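You operate a simulated robot arm through the tools that you are given. There is no shell and no other tool.

Carry out the task below with a simulated two-armed robot. There is one attempt and no reset: what you move stays moved.

## Task
The upper rod runs backwards: replug its two air couplers as the air card shows.
Fine: shut the red air valve first; park the blue air coupler in its holder meanwhile; open the valve again after, till the rod is home; leave the yellow and green ones in. Where these are worked on the way, their far stop is far enough and under half their travel is too little: red air valve.

Only the result counts: the job must be done as asked and must still hold three seconds after the hand-in. Knocking over, shifting, dropping, spilling or breaking anything else fails it.

## Robot
Two 7-joint arms with two-finger parallel grippers on one trunk that stands fixed in place. Base frame: the origin is at the foot of the trunk, x ahead of it, y to its left, z up. Lengths are in cm, angles in degrees, forces in N, time in s.
The left shoulder is at [7.1, 15.6, 125.5], the right one opposite. Payload 3.91 kg a hand.
Tool frame (each hand has its own): the origin (TCP) lies between the finger pads and is the grasp point; the fingertips stand 3 cm ahead of it; z points along the fingers, y is the line along which they close. The gripper opens to 11 cm. The fingers are 2 cm wide and 1 cm thick; the gripper's body (4.8 by 11.2 cm) begins 5.5 cm behind the TCP.
Orientation is told as [roll, pitch, yaw] about the base's x, y, z axes, in that order, counted from this pose: with the fingers straight down and closing along the base's y, the tool's x points along the base's -x, its y along +y and its z along -z.

## Interface
- The arms move only by the tool drive_tool. It takes "left_increments", "right_increments" or both (then of equal length, played together; a hand with none holds still); each is a list of rows, each a list of 7 numbers: the shift along the tool's x, y, z in cm, then the turn, a rotation vector about the tool's x, y, z in degrees, then the opening in per cent of the stroke, from 0 (shut) to 100 (fully open). In form: [[tx, ty, tz, wx, wy, wz, fingers], ...]. A call has 1 to 20 rows; each row is the pose to reach, as a shift and turn from the pose commanded when the call began, along the tool's axes at that moment. Rows are played at 5 a second. More than 5 cm and 8.6 degrees between two rows, or a gripper value outside its range, and nothing of the call is played. Where a pose cannot be reached the arm comes as near as it can. A force on the tool above 40 N (or 10 N above the force at the start of the call, whichever is more), or a blocked arm, ends the call early, and 0.2 s more pass. Each finger travels about 10.8 cm/s and halts on what it meets, pressing with about 44 N; the grip force reading is that of the motor and also rises with nothing between the fingers. The clock runs only during rows and for 0.2 s after the last one: add rows that repeat a pose to give the fingers time. It gives the time, the measured TCP pose, the force on the tool (base axes), the opening and the grip force at its end, in the units of the frame above (readings bear some noise), with the torque about the TCP (base axes, N m) and any sound that the robot's microphone picked up, and new pictures: "show" is both (left out), scene, wrist or none (wrist: the cameras of the hands that moved).
- Cameras (640 x 400 px; columns grow to the right, rows downward): "scene" is now at [11.5, 5.29, 149.53]; the picture's right is [0.52, -0.86, 0.00], its down [-0.33, -0.20, -0.92] and it looks along [0.79, 0.48, -0.39] (base axes); focal length 276 px, centre (320, 200). "left" rides on the left gripper at [7.2, -1.7, -10.3] in its tool frame; the picture's right is [0.23, 0.97, 0.00], its down [-0.76, 0.18, -0.62] and it looks along [-0.61, 0.14, 0.78] (tool axes); focal length 222 px, centre (320, 200). "right" rides on the right gripper at [7.2, 1.7, -10.3] in its tool frame; the picture's right is [-0.23, 0.97, 0.00], its down [-0.76, -0.18, -0.62] and it looks along [-0.61, -0.14, 0.78] (tool axes); focal length 222 px, centre (320, 200). There is no depth. A picture from a camera that has moved, and an enlarged one, comes with that camera's place and axes in the base frame and with its lens. The place of the scene camera against the robot may be out by one fixed shift of up to 1.8 cm in any direction.
- slide_trunk(by): slides the trunk up (or, below 0, down) by that many cm; the arms and the scene camera ride with it, the base frame stays. It gives what a move gives, with no picture.
- turn_head(pan, tilt): turns the head with the scene camera to pan (to the left, within 86 degrees either way) and tilt (down, from -29 to 69), counted from straight ahead of the robot. It gives what a move gives, and a new picture of the scene camera.
- close_up(camera, box): a new picture of the part [left, top, right, bottom] of that camera's present view, enlarged. No time passes.
- job_done(): hands the job in; it is judged then, once.

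Nothing tells you positions but the pictures and the camera data. Unless the task says otherwise, let go and move clear before handing in.

The tools are called as a command line: name --argument value ..., lists and objects as JSON in quotes. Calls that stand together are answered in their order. drive_tool: Moves the arms, as the interface text tells. Its arguments: {"type":"object","properties":{"left_increments":{"type":"array","items":{"type":"array","items":{"type":"number"}}},"right_increments":{"type":"array","items":{"type":"array","items":{"type":"number"}}},"show":{"type":"string","enum":["both","scene","wrist","none"]}},"required":[]} The other tools are called the same way: slide_trunk (by) slides the trunk up or down; turn_head (pan, tilt) turns the head that bears the scene camera; close_up (camera, box) takes an enlarged picture of a part of a camera's view; job_done () hands the job in.

At the start:

```text
time: 0.0
left_tool_pos: [49.47, 69.16, 148.02]
left_orientation: [0.1, -0.1, 0.2]
left_contact_force: [0.0, -0.3, 0.4]
left_ft_torque: [-0.01, 0.0, 0.05]
left_gripper_width: 10.99
left_finger_force: 0.0
right_tool_pos: [79.73, 9.31, 147.07]
right_orientation: [0.0, 0.0, 0.1]
right_contact_force: [-0.2, 0.1, -0.3]
right_ft_torque: [0.01, -0.01, 0.0]
right_gripper_width: 11.01
right_finger_force: 0.0
trunk travel left (down, up): [-70.0, 24.0]
head pan, tilt: [31.0, 22.6]
```

scene: 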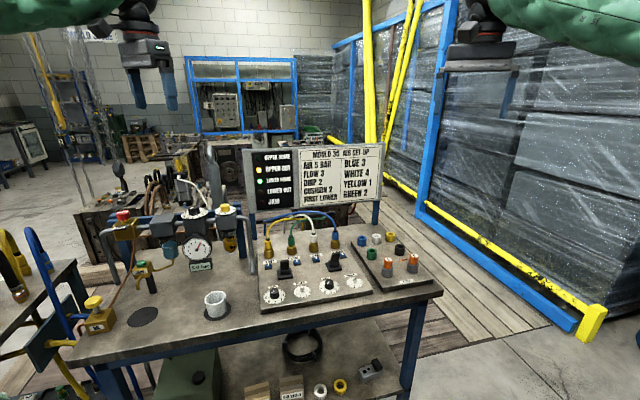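
right: 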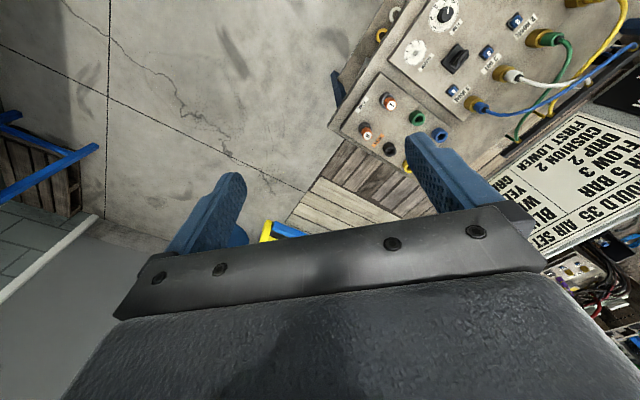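
left: 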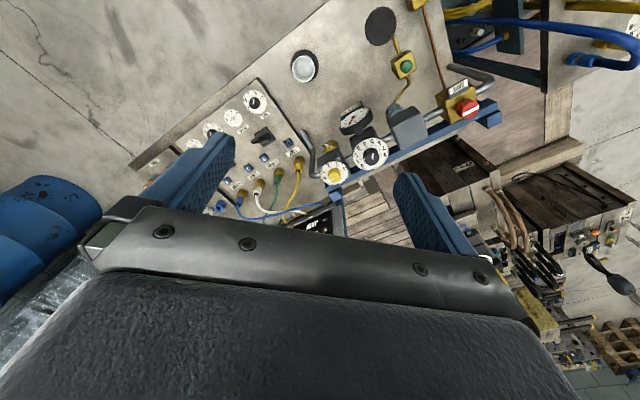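

I see a bench with an air panel, a card "MOULD 35 AIR SET-UP", and couplers. I'll look closer at the card, panel, and valve first.

close_up --camera "scene" --box '[230, 130, 400, 236]'

close_up --camera "scene" --box '[240, 200, 440, 325]'

close_up --camera "scene" --box '[70, 180, 260, 335]'

close_up --camera "right" --box '[330, 0, 640, 194]'

close_up --camera "left" --box '[120, 0, 520, 250]'

```text
3.76 times, centred on (315, 183) of scene
camera zoom: at [11.5, 5.29, 149.53], right [0.52, -0.86, 0.0], down [-0.33, -0.2, -0.92], along [0.79, 0.48, -0.39], focal length 1039 px, centre (339, 264)
```

zoom: 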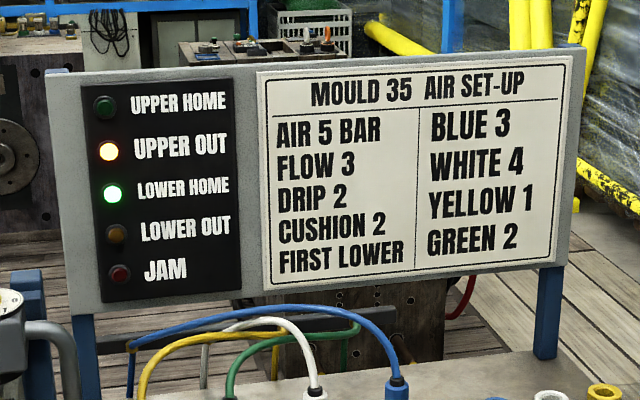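

```text
3.20 times, centred on (340, 262) of scene
camera zoom: at [11.5, 5.29, 149.53], right [0.52, -0.86, 0.0], down [-0.33, -0.2, -0.92], along [0.79, 0.48, -0.39], focal length 883 px, centre (256, 0)
```

zoom: 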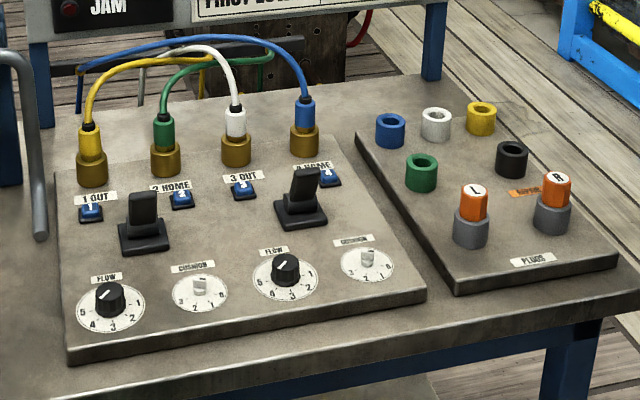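

```text
2.58 times, centred on (165, 258) of scene
camera zoom: at [11.5, 5.29, 149.53], right [0.52, -0.86, 0.0], down [-0.33, -0.2, -0.92], along [0.79, 0.48, -0.39], focal length 712 px, centre (720, 52)
```

zoom: 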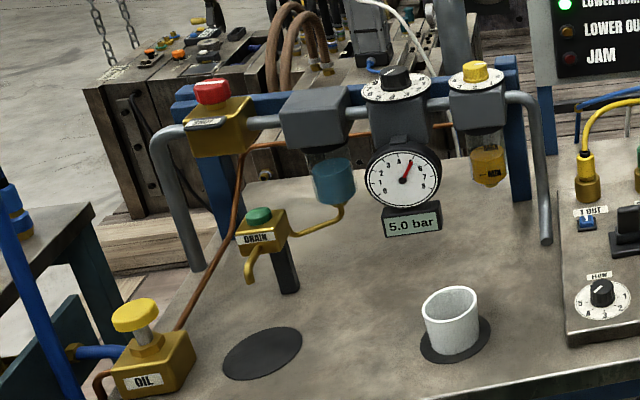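

```text
2.06 times, centred on (485, 97) of right
camera zoom: at [72.39, 11.07, 157.31], right [0.23, 0.97, 0.0], down [0.76, -0.18, 0.62], along [0.61, -0.14, -0.78], focal length 458 px, centre (-20, 412)
```

zoom: 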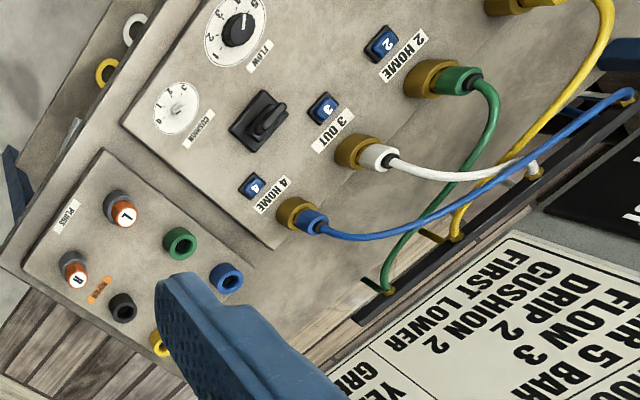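

```text
1.60 times, centred on (320, 125) of left
camera zoom: at [42.43, 67.33, 158.35], right [-0.23, 0.97, 0.0], down [0.76, 0.18, 0.62], along [0.61, 0.14, -0.78], focal length 355 px, centre (320, 320)
```

zoom: 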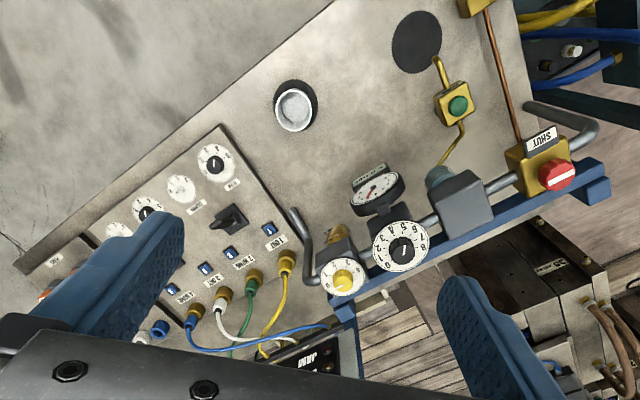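

I see ports 1 OUT (yellow), 2 HOME (green), 3 OUT (white) and 4 HOME (blue), at about (82,69) to (101,51) with z ≈ 89. The card wants blue in 3 and white in 4. I'll zoom in on the couplers, the buttons, the valve and the holders.

close_up --camera "scene" --box '[300, 220, 360, 258]'

close_up --camera "scene" --box '[345, 225, 435, 282]'

close_up --camera "scene" --box '[90, 195, 170, 245]'

close_up --camera "left" --box '[420, 70, 500, 120]'

close_up --camera "right" --box '[430, 20, 590, 120]'

turn_head --pan 40 --tilt 30

```text
10.53 times, centred on (330, 239) of scene
camera zoom: at [11.5, 5.29, 149.53], right [0.52, -0.86, 0.0], down [-0.33, -0.2, -0.92], along [0.79, 0.48, -0.39], focal length 2906 px, centre (215, -210)
```

zoom: 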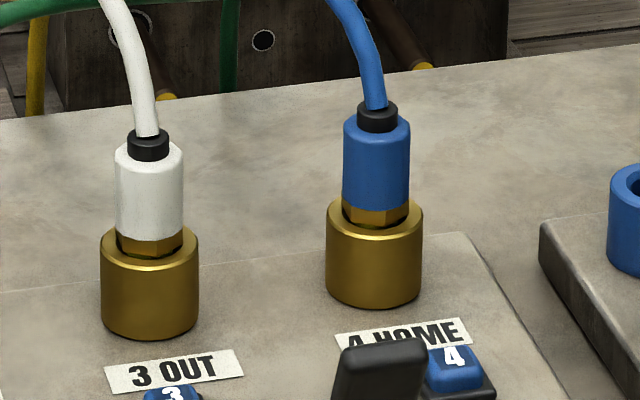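

```text
7.02 times, centred on (390, 254) of scene
camera zoom: at [11.5, 5.29, 149.53], right [0.52, -0.86, 0.0], down [-0.33, -0.2, -0.92], along [0.79, 0.48, -0.39], focal length 1937 px, centre (-171, -175)
```

zoom: 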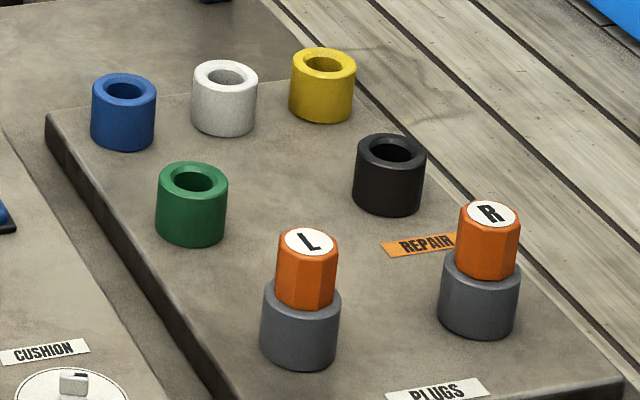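

```text
8.00 times, centred on (130, 220) of scene
camera zoom: at [11.5, 5.29, 149.53], right [0.52, -0.86, 0.0], down [-0.33, -0.2, -0.92], along [0.79, 0.48, -0.39], focal length 2208 px, centre (1840, 40)
```

zoom: 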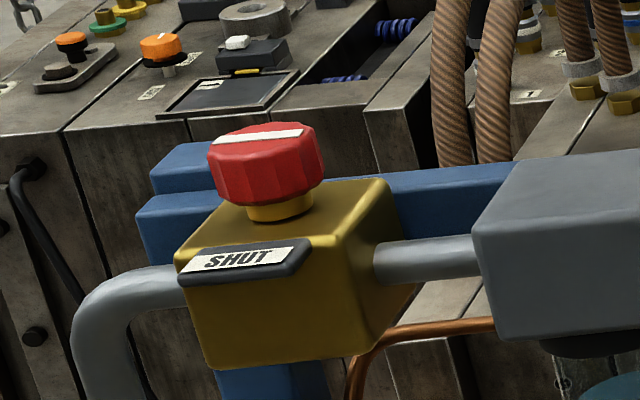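

```text
8.00 times, centred on (460, 95) of left
camera zoom: at [42.43, 67.33, 158.35], right [-0.23, 0.97, 0.0], down [0.76, 0.18, 0.62], along [0.61, 0.14, -0.78], focal length 1777 px, centre (-800, 1040)
```

zoom: 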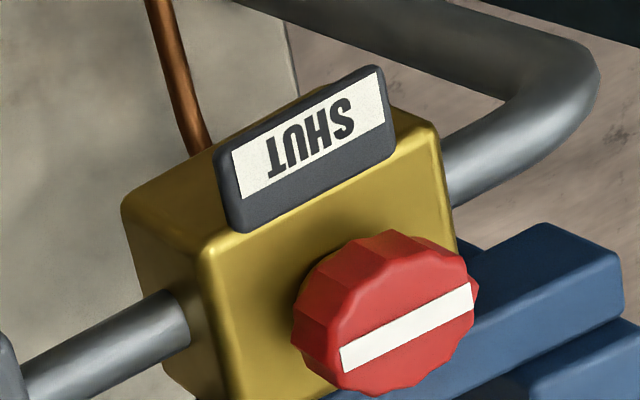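

```text
4.00 times, centred on (510, 70) of right
camera zoom: at [72.39, 11.07, 157.31], right [0.23, 0.97, 0.0], down [0.76, -0.18, 0.62], along [0.61, -0.14, -0.78], focal length 888 px, centre (-440, 720)
```

zoom: 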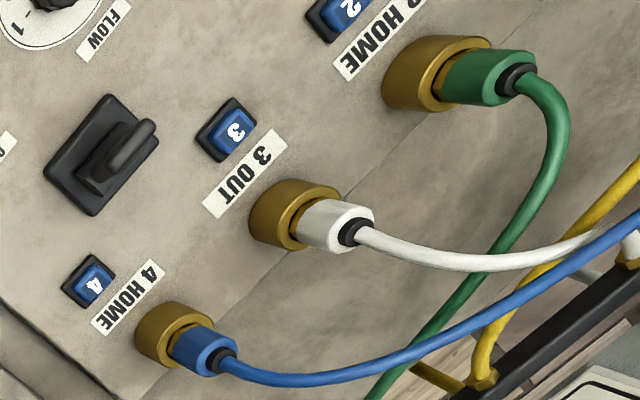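

```text
time: 0.7
left_tool_pos: [49.58, 69.06, 148.0]
left_orientation: [0.0, 0.0, 0.1]
left_contact_force: [-0.6, 0.3, 0.2]
left_ft_torque: [0.02, 0.01, -0.01]
left_gripper_width: 11.02
left_finger_force: 0.1
right_tool_pos: [79.63, 9.34, 147.16]
right_orientation: [0.0, 0.0, 0.1]
right_contact_force: [-0.5, -0.5, 0.6]
right_ft_torque: [0.02, 0.03, 0.02]
right_gripper_width: 11.0
right_finger_force: 0.1
trunk travel left (down, up): [-70.0, 24.0]
head pan, tilt: [40.0, 30.0]
camera scene: at [10.49, 6.33, 148.35], right [0.64, -0.77, 0.0], down [-0.38, -0.32, -0.87], along [0.66, 0.56, -0.5], focal length 276 px, centre (320, 200)
```

scene: 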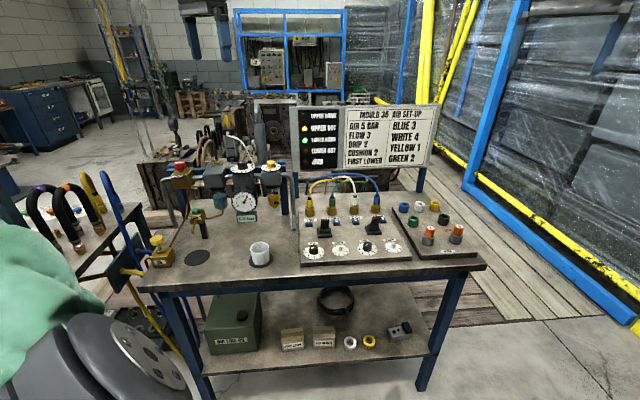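

The red knob sits on top of the brass valve body at about (49,100,112), with its white bar lying along the pipe (open). I'll look at it once more, then turn the left hand toward it.

close_up --camera "scene" --box '[150, 150, 214, 190]'

close_up --camera "scene" --box '[130, 150, 310, 262]'

drive_tool --left_increments '[[0, 0, 0, 0, 0, -8, 100], [0, 0, 0, 0, 0, -16, 100], [0, 0, 0, 0, 0, -24, 100], [0, 0, 0, 0, 0, -32, 100], [0, 0, 0, 0, 0, -40, 100], [0, 0, 0, 0, 0, -48, 100], [0, 0, 0, 0, 0, -56, 100], [0, 0, 0, 0, 0, -62, 100]]' --show "both"

```text
10.00 times, centred on (182, 170) of scene
camera zoom: at [10.49, 6.33, 148.35], right [0.64, -0.77, 0.0], down [-0.38, -0.32, -0.87], along [0.66, 0.56, -0.5], focal length 2760 px, centre (1700, 500)
```

zoom: 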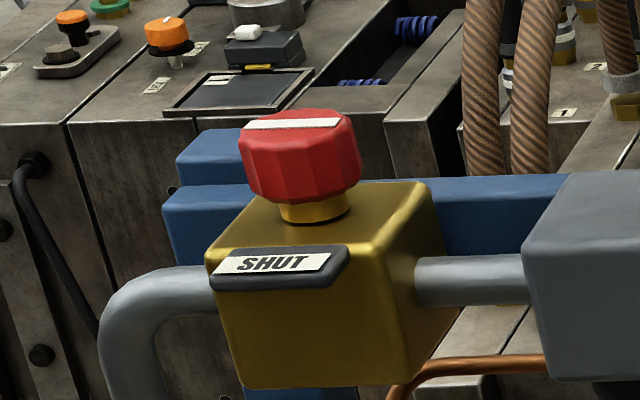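

```text
3.56 times, centred on (220, 206) of scene
camera zoom: at [10.49, 6.33, 148.35], right [0.64, -0.77, 0.0], down [-0.38, -0.32, -0.87], along [0.66, 0.56, -0.5], focal length 982 px, centre (676, 179)
```

zoom: 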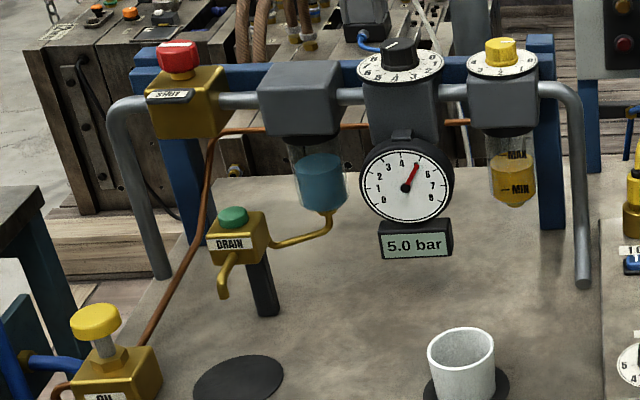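

```text
time: 2.5
left_tool_pos: [49.42, 69.04, 148.13]
left_orientation: [0.1, -0.1, 62.3]
left_contact_force: [0.0, 0.0, -0.4]
left_ft_torque: [0.04, 0.0, -0.01]
left_gripper_width: 11.0
left_finger_force: 0.0
right_tool_pos: [79.61, 9.34, 146.94]
right_orientation: [0.0, 0.0, 0.1]
right_contact_force: [-0.8, 0.9, 0.3]
right_ft_torque: [-0.02, 0.04, 0.01]
right_gripper_width: 11.01
right_finger_force: 0.0
trunk travel left (down, up): [-70.0, 24.0]
head pan, tilt: [40.0, 30.0]
camera scene: at [10.49, 6.32, 148.35], right [0.64, -0.77, 0.0], down [-0.38, -0.32, -0.87], along [0.66, 0.56, -0.5], focal length 276 px, centre (320, 200)
camera left: at [47.81, 61.81, 158.36], right [-0.97, 0.25, 0.0], down [0.2, 0.76, 0.62], along [0.16, 0.6, -0.78], focal length 222 px, centre (320, 200)
```

scene: 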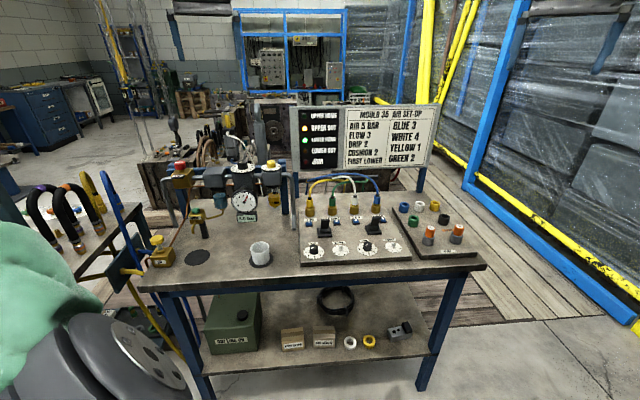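
left: 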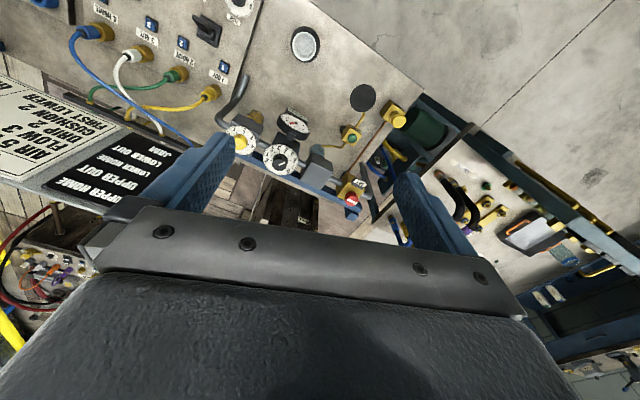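

The left camera confirms the knob at about (49,100,112). I'll bring the left hand to a tilted stand-off about 8 cm short of the knob.

drive_tool --left_increments '[[-2.08, 1.49, 3.04, 0, -4.5, 0, 100], [-4.15, 2.98, 6.08, 0, -9, 0, 100], [-6.23, 4.47, 9.12, 0, -13.5, 0, 100], [-8.3, 5.96, 12.16, 0, -18, 0, 100], [-10.38, 7.45, 15.2, 0, -22.5, 0, 100], [-12.46, 8.94, 18.24, 0, -27, 0, 100], [-14.53, 10.43, 21.28, 0, -31.5, 0, 80], [-16.6, 11.92, 24.32, 0, -36, 0, 70], [-18.7, 13.4, 27.36, 0, -40.5, 0, 65], [-20.76, 14.9, 30.4, 0, -45, 0, 65]]' --show "both"

```text
time: 4.7
left_tool_pos: [46.11, 94.71, 117.64]
left_orientation: [-0.2, -45.1, 62.1]
left_contact_force: [0.5, -0.9, -0.5]
left_ft_torque: [-0.04, 0.0, -0.01]
left_gripper_width: 7.15
left_finger_force: 0.0
right_tool_pos: [79.72, 9.47, 147.0]
right_orientation: [0.0, 0.0, 0.1]
right_contact_force: [0.2, 0.1, -0.6]
right_ft_torque: [-0.03, -0.03, -0.01]
right_gripper_width: 11.02
right_finger_force: 0.0
trunk travel left (down, up): [-70.0, 24.0]
head pan, tilt: [40.0, 30.0]
camera scene: at [10.5, 6.45, 148.35], right [0.64, -0.77, 0.0], down [-0.38, -0.32, -0.87], along [0.66, 0.56, -0.5], focal length 276 px, centre (320, 200)
camera left: at [41.99, 82.83, 119.7], right [-0.94, 0.31, -0.16], down [-0.11, 0.17, 0.98], along [0.33, 0.93, -0.12], focal length 222 px, centre (320, 200)
```

scene: 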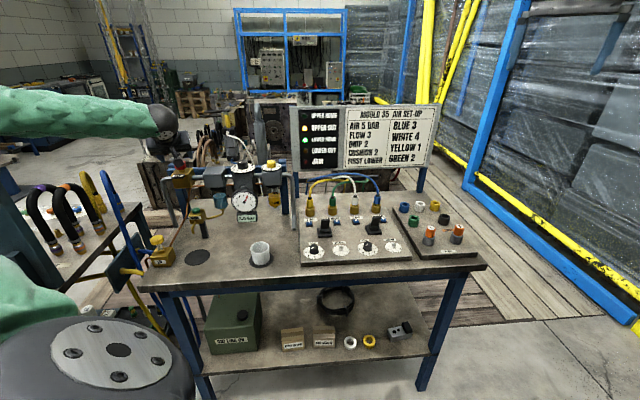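
left: 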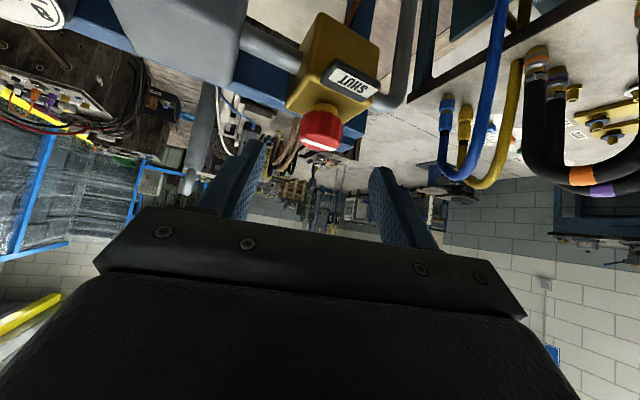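

close_up --camera "left" --box '[240, 20, 420, 132]'

close_up --camera "left" --box '[280, 80, 380, 170]'

close_up --camera "scene" --box '[130, 140, 226, 200]'

```text
3.56 times, centred on (330, 76) of left
camera zoom: at [41.99, 82.83, 119.7], right [-0.94, 0.31, -0.16], down [-0.11, 0.17, 0.98], along [0.33, 0.93, -0.12], focal length 790 px, centre (284, 641)
```

zoom: 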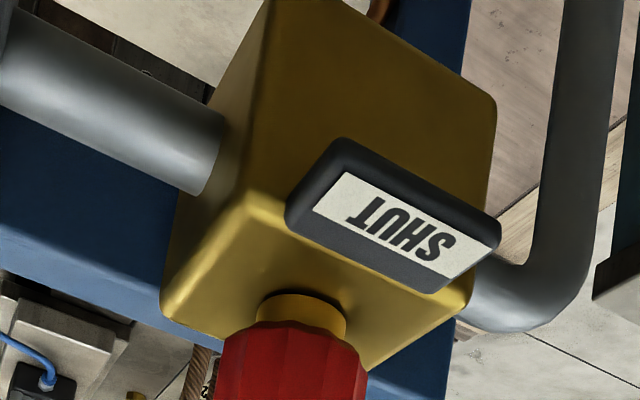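

```text
4.44 times, centred on (330, 125) of left
camera zoom: at [41.99, 82.83, 119.7], right [-0.94, 0.31, -0.16], down [-0.11, 0.17, 0.98], along [0.33, 0.93, -0.12], focal length 987 px, centre (276, 533)
```

zoom: 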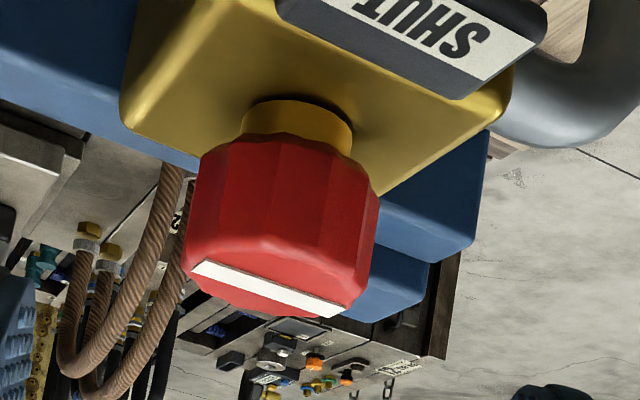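

```text
6.67 times, centred on (178, 170) of scene
camera zoom: at [10.5, 6.45, 148.35], right [0.64, -0.77, 0.0], down [-0.38, -0.32, -0.87], along [0.66, 0.56, -0.5], focal length 1840 px, centre (1267, 400)
```

zoom: 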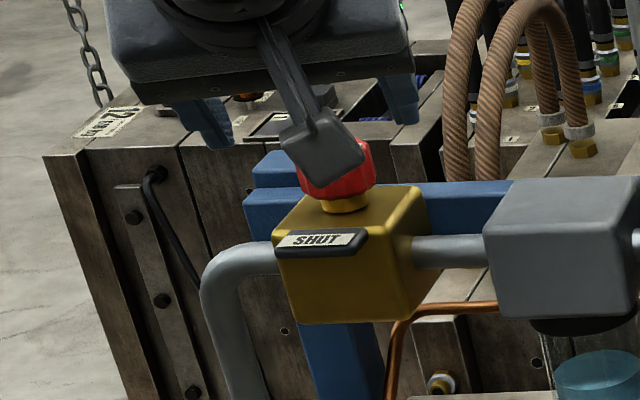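

drive_tool --left_increments '[[0.05, -0.1, 1.8, 0, 0, 0, 65], [0.1, -0.2, 3.6, 0, 0, 0, 65], [0.1, -0.3, 5.2, 0, 0, 0, 65], [0.12, -0.35, 6.6, 0, 0, 0, 65]]' --show "both"

close_up --camera "left" --box '[200, 20, 440, 220]'

close_up --camera "scene" --box '[140, 140, 220, 190]'

```text
time: 5.7
left_tool_pos: [48.6, 98.35, 112.77]
left_orientation: [0.0, -45.1, 62.3]
left_contact_force: [0.1, 0.4, -0.3]
left_ft_torque: [0.03, 0.0, 0.0]
left_gripper_width: 7.16
left_finger_force: 0.1
right_tool_pos: [79.65, 9.53, 146.96]
right_orientation: [-0.1, 0.1, 0.2]
right_contact_force: [-0.2, 0.8, 0.4]
right_ft_torque: [-0.01, 0.0, -0.01]
right_gripper_width: 10.99
right_finger_force: 0.1
trunk travel left (down, up): [-70.0, 24.0]
head pan, tilt: [40.0, 30.0]
camera scene: at [10.55, 6.43, 148.34], right [0.64, -0.77, 0.0], down [-0.38, -0.32, -0.87], along [0.66, 0.56, -0.5], focal length 276 px, centre (320, 200)
camera left: at [44.46, 86.64, 114.99], right [-0.94, 0.31, -0.16], down [-0.11, 0.17, 0.98], along [0.33, 0.93, -0.12], focal length 222 px, centre (320, 200)
```

scene: 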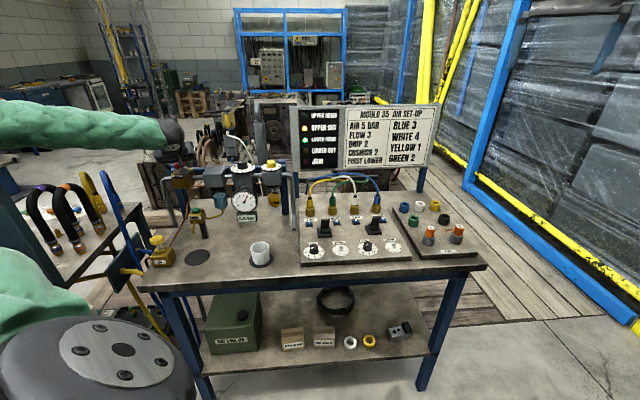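
left: 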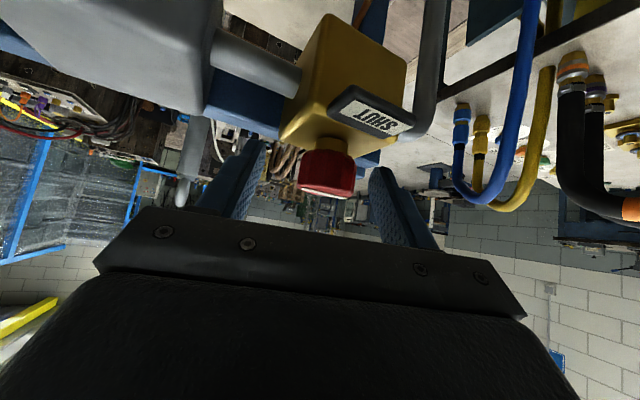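

```text
2.00 times, centred on (320, 120) of left
camera zoom: at [44.46, 86.64, 114.99], right [-0.94, 0.31, -0.16], down [-0.11, 0.17, 0.98], along [0.33, 0.93, -0.12], focal length 444 px, centre (320, 360)
```

zoom: 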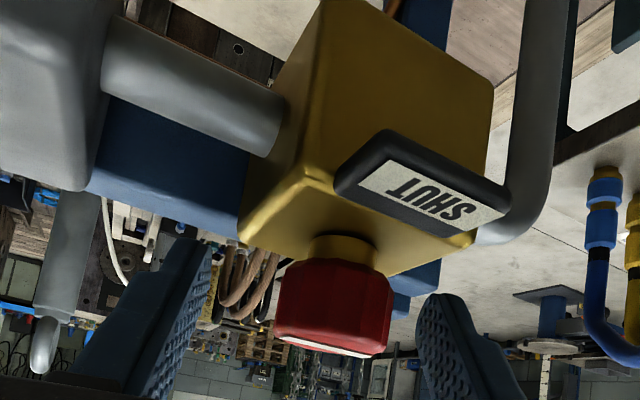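

```text
8.00 times, centred on (180, 165) of scene
camera zoom: at [10.55, 6.43, 148.34], right [0.64, -0.77, 0.0], down [-0.38, -0.32, -0.87], along [0.66, 0.56, -0.5], focal length 2208 px, centre (1440, 480)
```

zoom: 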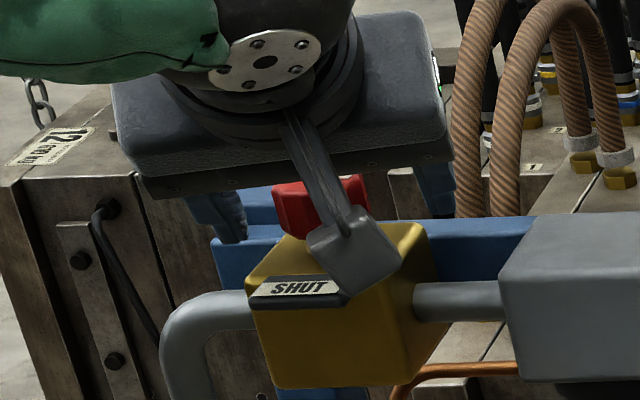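

The knob centre triangulates to about (48.9, 99.8, 111.5). I'll shift 0.4 cm sideways, advance slightly and close on it.

drive_tool --left_increments '[[0, 0.3, 0.2, 0, 0, 0, 65], [-0.05, 0.42, 0.4, 0, 0, 0, 65], [-0.05, 0.42, 0.4, 0, 0, 0, 50], [-0.05, 0.42, 0.4, 0, 0, 0, 20], [-0.05, 0.42, 0.4, 0, 0, 0, 20], [-0.05, 0.42, 0.4, 0, 0, 0, 20]]' --show "wrist"

close_up --camera "left" --box '[200, 20, 440, 220]'

```text
time: 7.1
left_tool_pos: [48.31, 98.96, 112.67]
left_orientation: [-0.1, -45.1, 62.2]
left_contact_force: [-1.0, 0.8, 0.2]
left_ft_torque: [0.07, -0.01, 0.01]
left_gripper_width: 3.45
left_finger_force: 44.5
right_tool_pos: [79.63, 9.39, 147.01]
right_orientation: [0.0, 0.0, 0.2]
right_contact_force: [-0.9, -1.3, -1.5]
right_ft_torque: [0.02, 0.0, -0.01]
right_gripper_width: 11.01
right_finger_force: 0.2
trunk travel left (down, up): [-70.0, 24.0]
head pan, tilt: [40.0, 30.0]
camera left: at [44.16, 87.04, 114.84], right [-0.94, 0.31, -0.16], down [-0.11, 0.17, 0.98], along [0.33, 0.93, -0.12], focal length 222 px, centre (320, 200)
```

left: 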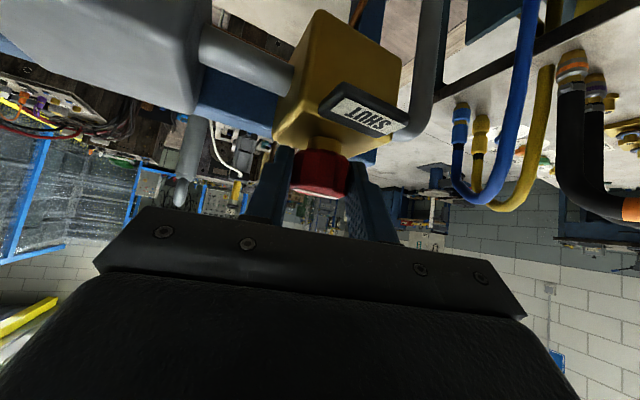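

```text
2.00 times, centred on (320, 120) of left
camera zoom: at [44.16, 87.04, 114.84], right [-0.94, 0.31, -0.16], down [-0.11, 0.17, 0.98], along [0.33, 0.93, -0.12], focal length 444 px, centre (320, 360)
```

zoom: 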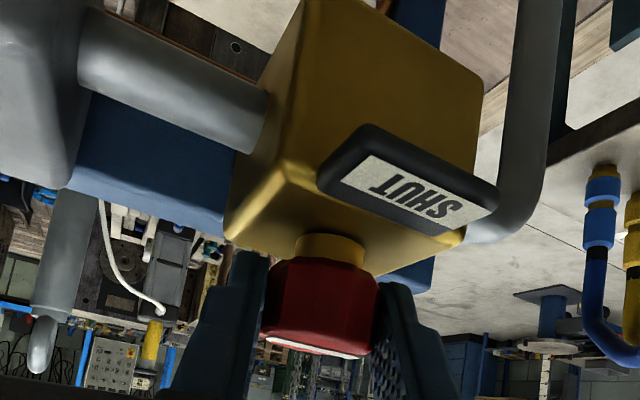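

drive_tool --left_increments '[[-0.003, 0.089, 0.003, 3.54, 0, 3.54, 20], [-0.011, 0.177, 0.011, 7.07, 0, 7.07, 20], [-0.0245, 0.264, 0.0245, 10.6, 0, 10.6, 20], [-0.0435, 0.349, 0.0435, 14.14, 0, 14.14, 20]]' --show "wrist"

close_up --camera "left" --box '[200, 20, 440, 220]'

close_up --camera "scene" --box '[130, 140, 310, 252]'

```text
time: 8.1
left_tool_pos: [48.11, 98.97, 112.66]
left_orientation: [0.0, -45.1, 42.0]
left_contact_force: [3.0, 4.2, 5.5]
left_ft_torque: [-0.47, 0.3, 0.02]
left_gripper_width: 3.45
left_finger_force: 44.9
right_tool_pos: [79.61, 9.35, 147.08]
right_orientation: [-0.1, 0.0, 0.1]
right_contact_force: [0.1, -0.6, 0.2]
right_ft_torque: [-0.03, 0.01, -0.01]
right_gripper_width: 10.98
right_finger_force: 0.1
trunk travel left (down, up): [-70.0, 24.0]
head pan, tilt: [40.0, 30.0]
camera left: at [40.11, 89.44, 114.83], right [-0.77, 0.62, -0.16], down [-0.05, 0.2, 0.98], along [0.63, 0.76, -0.12], focal length 222 px, centre (320, 200)
```

left: 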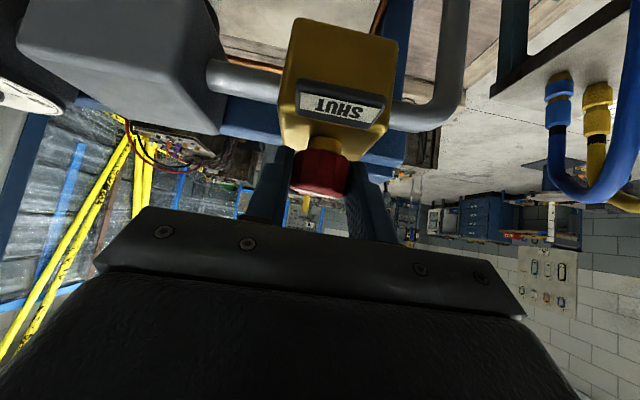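

```text
2.00 times, centred on (320, 120) of left
camera zoom: at [40.11, 89.44, 114.83], right [-0.77, 0.62, -0.16], down [-0.05, 0.2, 0.98], along [0.63, 0.76, -0.12], focal length 444 px, centre (320, 360)
```

zoom: 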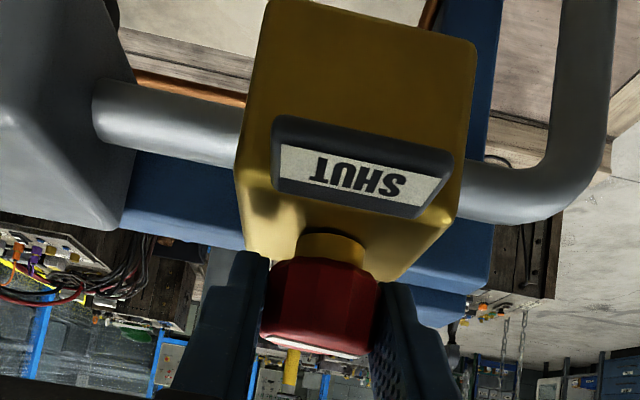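

```text
3.56 times, centred on (220, 196) of scene
camera zoom: at [10.48, 6.34, 148.36], right [0.64, -0.77, 0.0], down [-0.38, -0.32, -0.87], along [0.66, 0.56, -0.5], focal length 982 px, centre (676, 214)
```

zoom: 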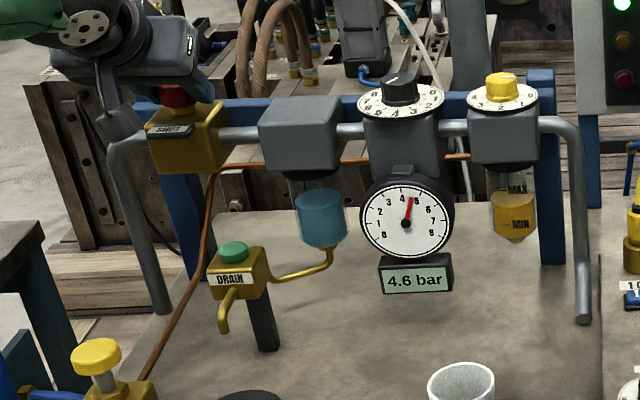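

Pressure is dropping (4.6 bar), so clockwise shuts the valve. I'll keep turning.

drive_tool --left_increments '[[-0.0054, 0.124, 0.0054, 4.95, 0, 4.95, 20], [-0.0214, 0.247, 0.0214, 9.9, 0, 9.9, 20], [-0.048, 0.3655, 0.048, 14.85, 0, 14.85, 20], [-0.0844, 0.479, 0.0844, 19.8, 0, 19.8, 20], [-0.13, 0.585, 0.13, 24.75, 0, 24.75, 20]]' --show "wrist"

close_up --camera "left" --box '[200, 20, 440, 220]'

close_up --camera "scene" --box '[130, 140, 310, 252]'

```text
time: 9.3
left_tool_pos: [47.76, 99.68, 112.66]
left_orientation: [0.0, -45.3, 7.2]
left_contact_force: [5.6, 6.1, 6.8]
left_ft_torque: [-0.06, -1.2, 0.04]
left_gripper_width: 3.44
left_finger_force: 44.8
right_tool_pos: [79.69, 9.32, 147.06]
right_orientation: [0.0, 0.0, 0.2]
right_contact_force: [0.2, 0.0, -0.5]
right_ft_torque: [0.01, -0.02, 0.01]
right_gripper_width: 10.99
right_finger_force: 0.1
trunk travel left (down, up): [-70.0, 24.0]
head pan, tilt: [40.0, 30.0]
camera left: at [35.85, 96.34, 114.82], right [-0.28, 0.95, -0.16], down [0.07, 0.19, 0.98], along [0.96, 0.26, -0.12], focal length 222 px, centre (320, 200)
```

left: 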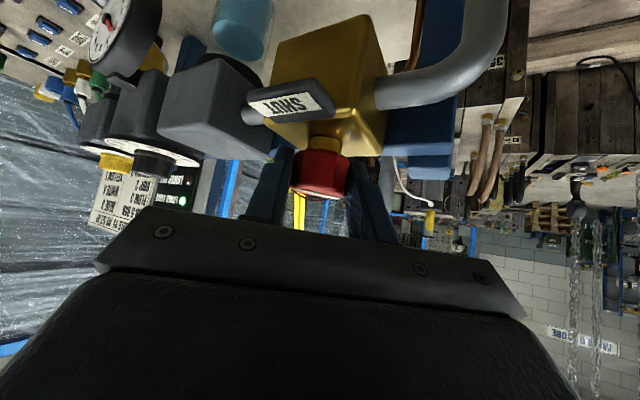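

```text
2.00 times, centred on (320, 120) of left
camera zoom: at [35.85, 96.34, 114.82], right [-0.28, 0.95, -0.16], down [0.07, 0.19, 0.98], along [0.96, 0.26, -0.12], focal length 444 px, centre (320, 360)
```

zoom: 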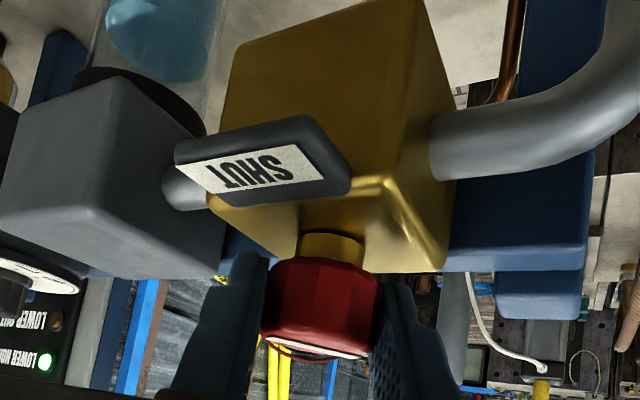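

```text
3.56 times, centred on (220, 196) of scene
camera zoom: at [10.46, 6.35, 148.36], right [0.64, -0.77, 0.0], down [-0.38, -0.32, -0.87], along [0.66, 0.56, -0.5], focal length 982 px, centre (676, 214)
```

zoom: 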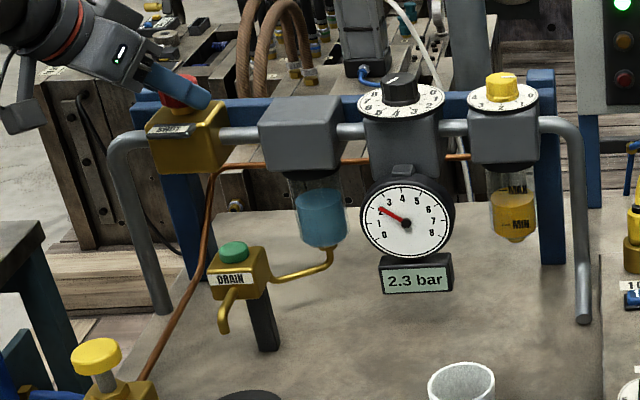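

2.3 bar after about 55° of turn. I'll open, lift, swing back 60° and regrip for a second stroke.

drive_tool --left_increments '[[0, 0, 0, 0, 0, 0, 65], [0, 0, 0, 0, 0, 0, 65], [-1.06, 0, -1.06, 0, 0, 0, 65], [-2.12, 0, -2.12, 0, 0, 0, 65], [-2.126, -0.137, -2.114, -5.3, 0, -5.3, 65], [-2.145, -0.272, -2.095, -10.6, 0, -10.6, 65], [-2.177, -0.402, -2.064, -15.9, 0, -15.9, 65], [-2.22, -0.525, -2.02, -21.2, 0, -21.2, 65], [-2.273, -0.639, -1.967, -26.5, 0, -26.5, 65], [-2.337, -0.742, -1.903, -31.8, 0, -31.8, 65], [-2.41, -0.833, -1.83, -37.1, 0, -37.1, 65], [-2.491, -0.909, -1.749, -42.4, 0, -42.4, 65]]' --show "wrist"

close_up --camera "left" --box '[200, 20, 440, 220]'

close_up --camera "scene" --box '[130, 140, 310, 252]'

```text
time: 11.9
left_tool_pos: [48.41, 98.8, 115.69]
left_orientation: [0.0, -45.1, 67.2]
left_contact_force: [-0.1, 0.4, 0.3]
left_ft_torque: [-0.02, 0.05, -0.03]
left_gripper_width: 7.14
left_finger_force: 0.2
right_tool_pos: [79.66, 9.3, 147.01]
right_orientation: [0.0, 0.1, 0.1]
right_contact_force: [0.0, 0.6, -0.5]
right_ft_torque: [0.01, 0.02, -0.02]
right_gripper_width: 11.01
right_finger_force: 0.1
trunk travel left (down, up): [-70.0, 24.0]
head pan, tilt: [40.0, 30.0]
camera left: at [45.32, 86.6, 117.79], right [-0.96, 0.23, -0.16], down [-0.13, 0.16, 0.98], along [0.25, 0.96, -0.12], focal length 222 px, centre (320, 200)
```

left: 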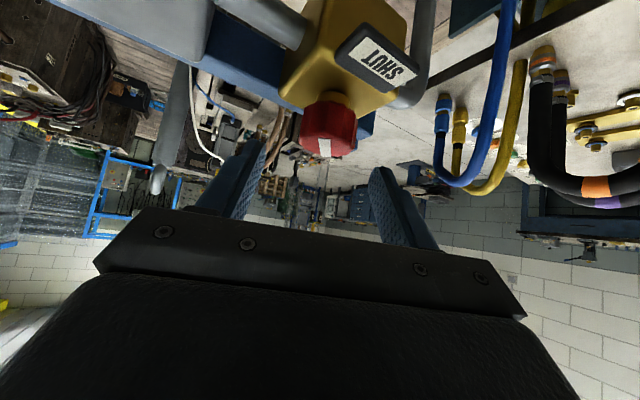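

```text
2.00 times, centred on (320, 120) of left
camera zoom: at [45.32, 86.6, 117.79], right [-0.96, 0.23, -0.16], down [-0.13, 0.16, 0.98], along [0.25, 0.96, -0.12], focal length 444 px, centre (320, 360)
```

zoom: 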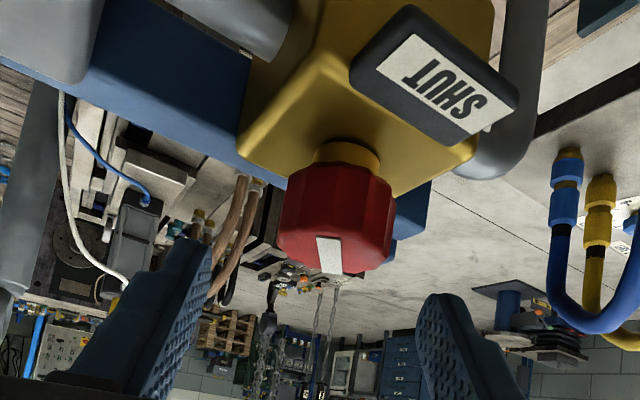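

```text
3.56 times, centred on (220, 196) of scene
camera zoom: at [10.55, 6.37, 148.34], right [0.64, -0.77, 0.0], down [-0.38, -0.32, -0.87], along [0.66, 0.56, -0.5], focal length 982 px, centre (676, 214)
```

zoom: 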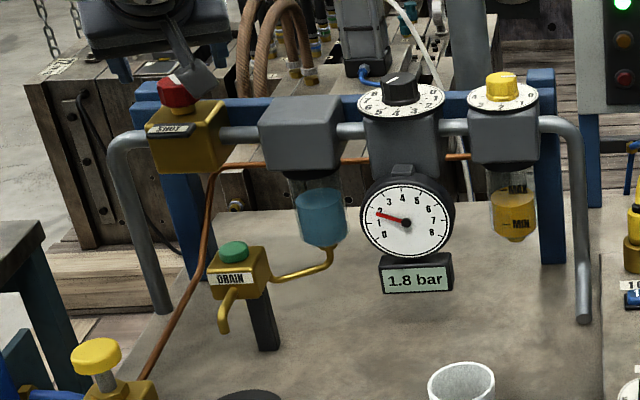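

drive_tool --left_increments '[[0.8, 0, 0.8, 0, 0, 0, 65], [1.6, 0, 1.6, 0, 0, 0, 65], [2.12, 0, 2.12, 0, 0, 0, 65], [2.12, 0, 2.12, 0, 0, 0, 50], [2.12, 0, 2.12, 0, 0, 0, 20], [2.12, 0, 2.12, 0, 0, 0, 20], [2.12, 0, 2.12, 0, 0, 0, 20]]' --show "none"

drive_tool --left_increments '[[-0.0054, 0.124, 0.0054, 4.95, 0, 4.95, 20], [-0.0214, 0.247, 0.0214, 9.9, 0, 9.9, 20], [-0.048, 0.3655, 0.048, 14.85, 0, 14.85, 20], [-0.0844, 0.479, 0.0844, 19.8, 0, 19.8, 20]]' --show "wrist"

close_up --camera "left" --box '[200, 20, 440, 220]'

close_up --camera "scene" --box '[130, 140, 310, 252]'

```text
time: 13.5
left_tool_pos: [48.4, 98.69, 112.76]
left_orientation: [-0.1, -45.2, 67.2]
left_contact_force: [-2.7, 3.1, 0.1]
left_ft_torque: [0.57, -0.01, 0.03]
left_gripper_width: 3.44
left_finger_force: 45.1
right_tool_pos: [79.57, 9.35, 146.97]
right_orientation: [0.0, 0.0, 0.0]
right_contact_force: [0.0, -0.1, -0.4]
right_ft_torque: [-0.02, 0.0, 0.0]
right_gripper_width: 10.98
right_finger_force: 0.0
trunk travel left (down, up): [-70.0, 24.0]
head pan, tilt: [40.0, 30.0]
```

```text
time: 14.5
left_tool_pos: [48.01, 99.17, 112.78]
left_orientation: [0.1, -45.1, 39.0]
left_contact_force: [-3.2, 3.6, 4.4]
left_ft_torque: [-0.47, 0.59, 0.06]
left_gripper_width: 3.41
left_finger_force: 44.9
right_tool_pos: [79.55, 9.41, 147.09]
right_orientation: [0.0, 0.0, 0.0]
right_contact_force: [0.4, -0.5, 0.1]
right_ft_torque: [0.02, 0.03, -0.03]
right_gripper_width: 11.04
right_finger_force: 0.1
trunk travel left (down, up): [-70.0, 24.0]
head pan, tilt: [40.0, 30.0]
camera left: at [39.54, 89.88, 114.87], right [-0.74, 0.66, -0.16], down [-0.04, 0.2, 0.98], along [0.67, 0.73, -0.12], focal length 222 px, centre (320, 200)
```

left: 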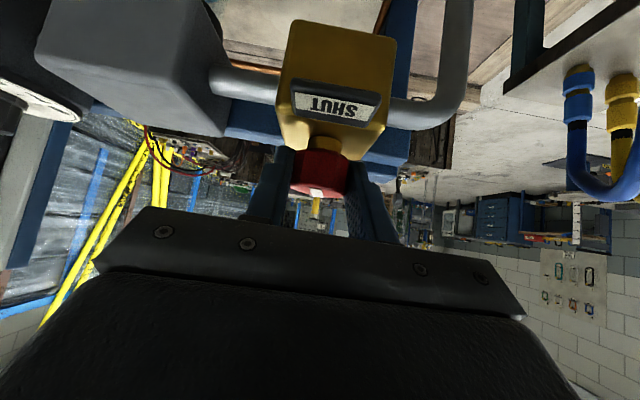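

```text
2.00 times, centred on (320, 120) of left
camera zoom: at [39.54, 89.88, 114.87], right [-0.74, 0.66, -0.16], down [-0.04, 0.2, 0.98], along [0.67, 0.73, -0.12], focal length 444 px, centre (320, 360)
```

zoom: 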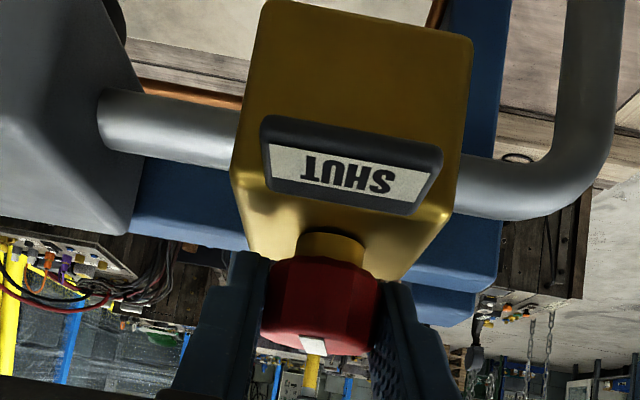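

```text
3.56 times, centred on (220, 196) of scene
camera zoom: at [10.43, 6.33, 148.36], right [0.64, -0.77, 0.0], down [-0.38, -0.32, -0.87], along [0.66, 0.56, -0.5], focal length 982 px, centre (676, 214)
```

zoom: 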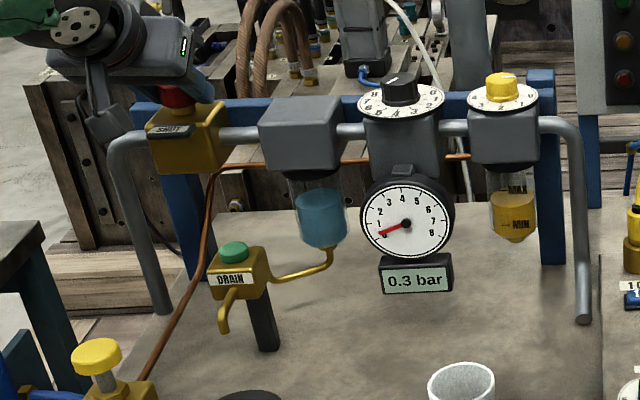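

drive_tool --left_increments '[[-0.002, 0.071, 0.002, 2.83, 0, 2.83, 20], [-0.0075, 0.142, 0.0075, 5.66, 0, 5.66, 20], [-0.0158, 0.212, 0.0158, 8.49, 0, 8.49, 20], [-0.0158, 0.212, 0.0158, 8.49, 0, 8.49, 20]]' --show "none"

close_up --camera "left" --box '[200, 20, 440, 220]'

close_up --camera "scene" --box '[130, 140, 310, 252]'

```text
time: 15.5
left_tool_pos: [47.8, 99.2, 112.66]
left_orientation: [0.1, -45.0, 27.0]
left_contact_force: [-6.7, 5.1, 5.7]
left_ft_torque: [0.36, -0.65, 0.41]
left_gripper_width: 3.46
left_finger_force: 44.7
right_tool_pos: [79.55, 9.35, 147.02]
right_orientation: [0.0, 0.0, 0.1]
right_contact_force: [-0.3, -0.3, -0.2]
right_ft_torque: [-0.03, 0.0, 0.01]
right_gripper_width: 11.0
right_finger_force: 0.0
trunk travel left (down, up): [-70.0, 24.0]
head pan, tilt: [40.0, 30.0]
```

```text
2.00 times, centred on (320, 120) of left
camera zoom: at [37.67, 92.02, 114.85], right [-0.59, 0.79, -0.16], down [0.0, 0.2, 0.98], along [0.81, 0.57, -0.12], focal length 444 px, centre (320, 360)
```

zoom: 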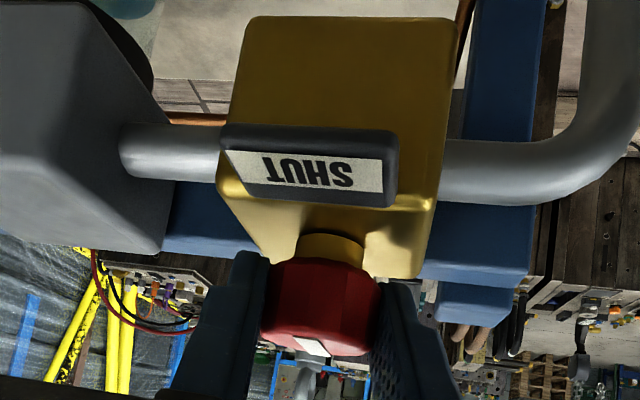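

```text
3.56 times, centred on (220, 196) of scene
camera zoom: at [10.39, 6.3, 148.36], right [0.64, -0.77, 0.0], down [-0.38, -0.32, -0.87], along [0.66, 0.56, -0.5], focal length 982 px, centre (676, 214)
```

zoom: 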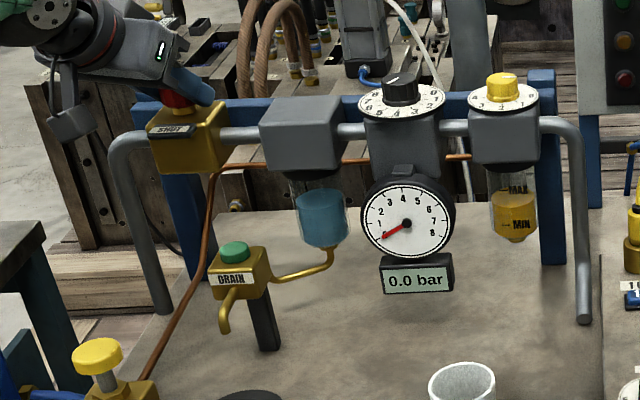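

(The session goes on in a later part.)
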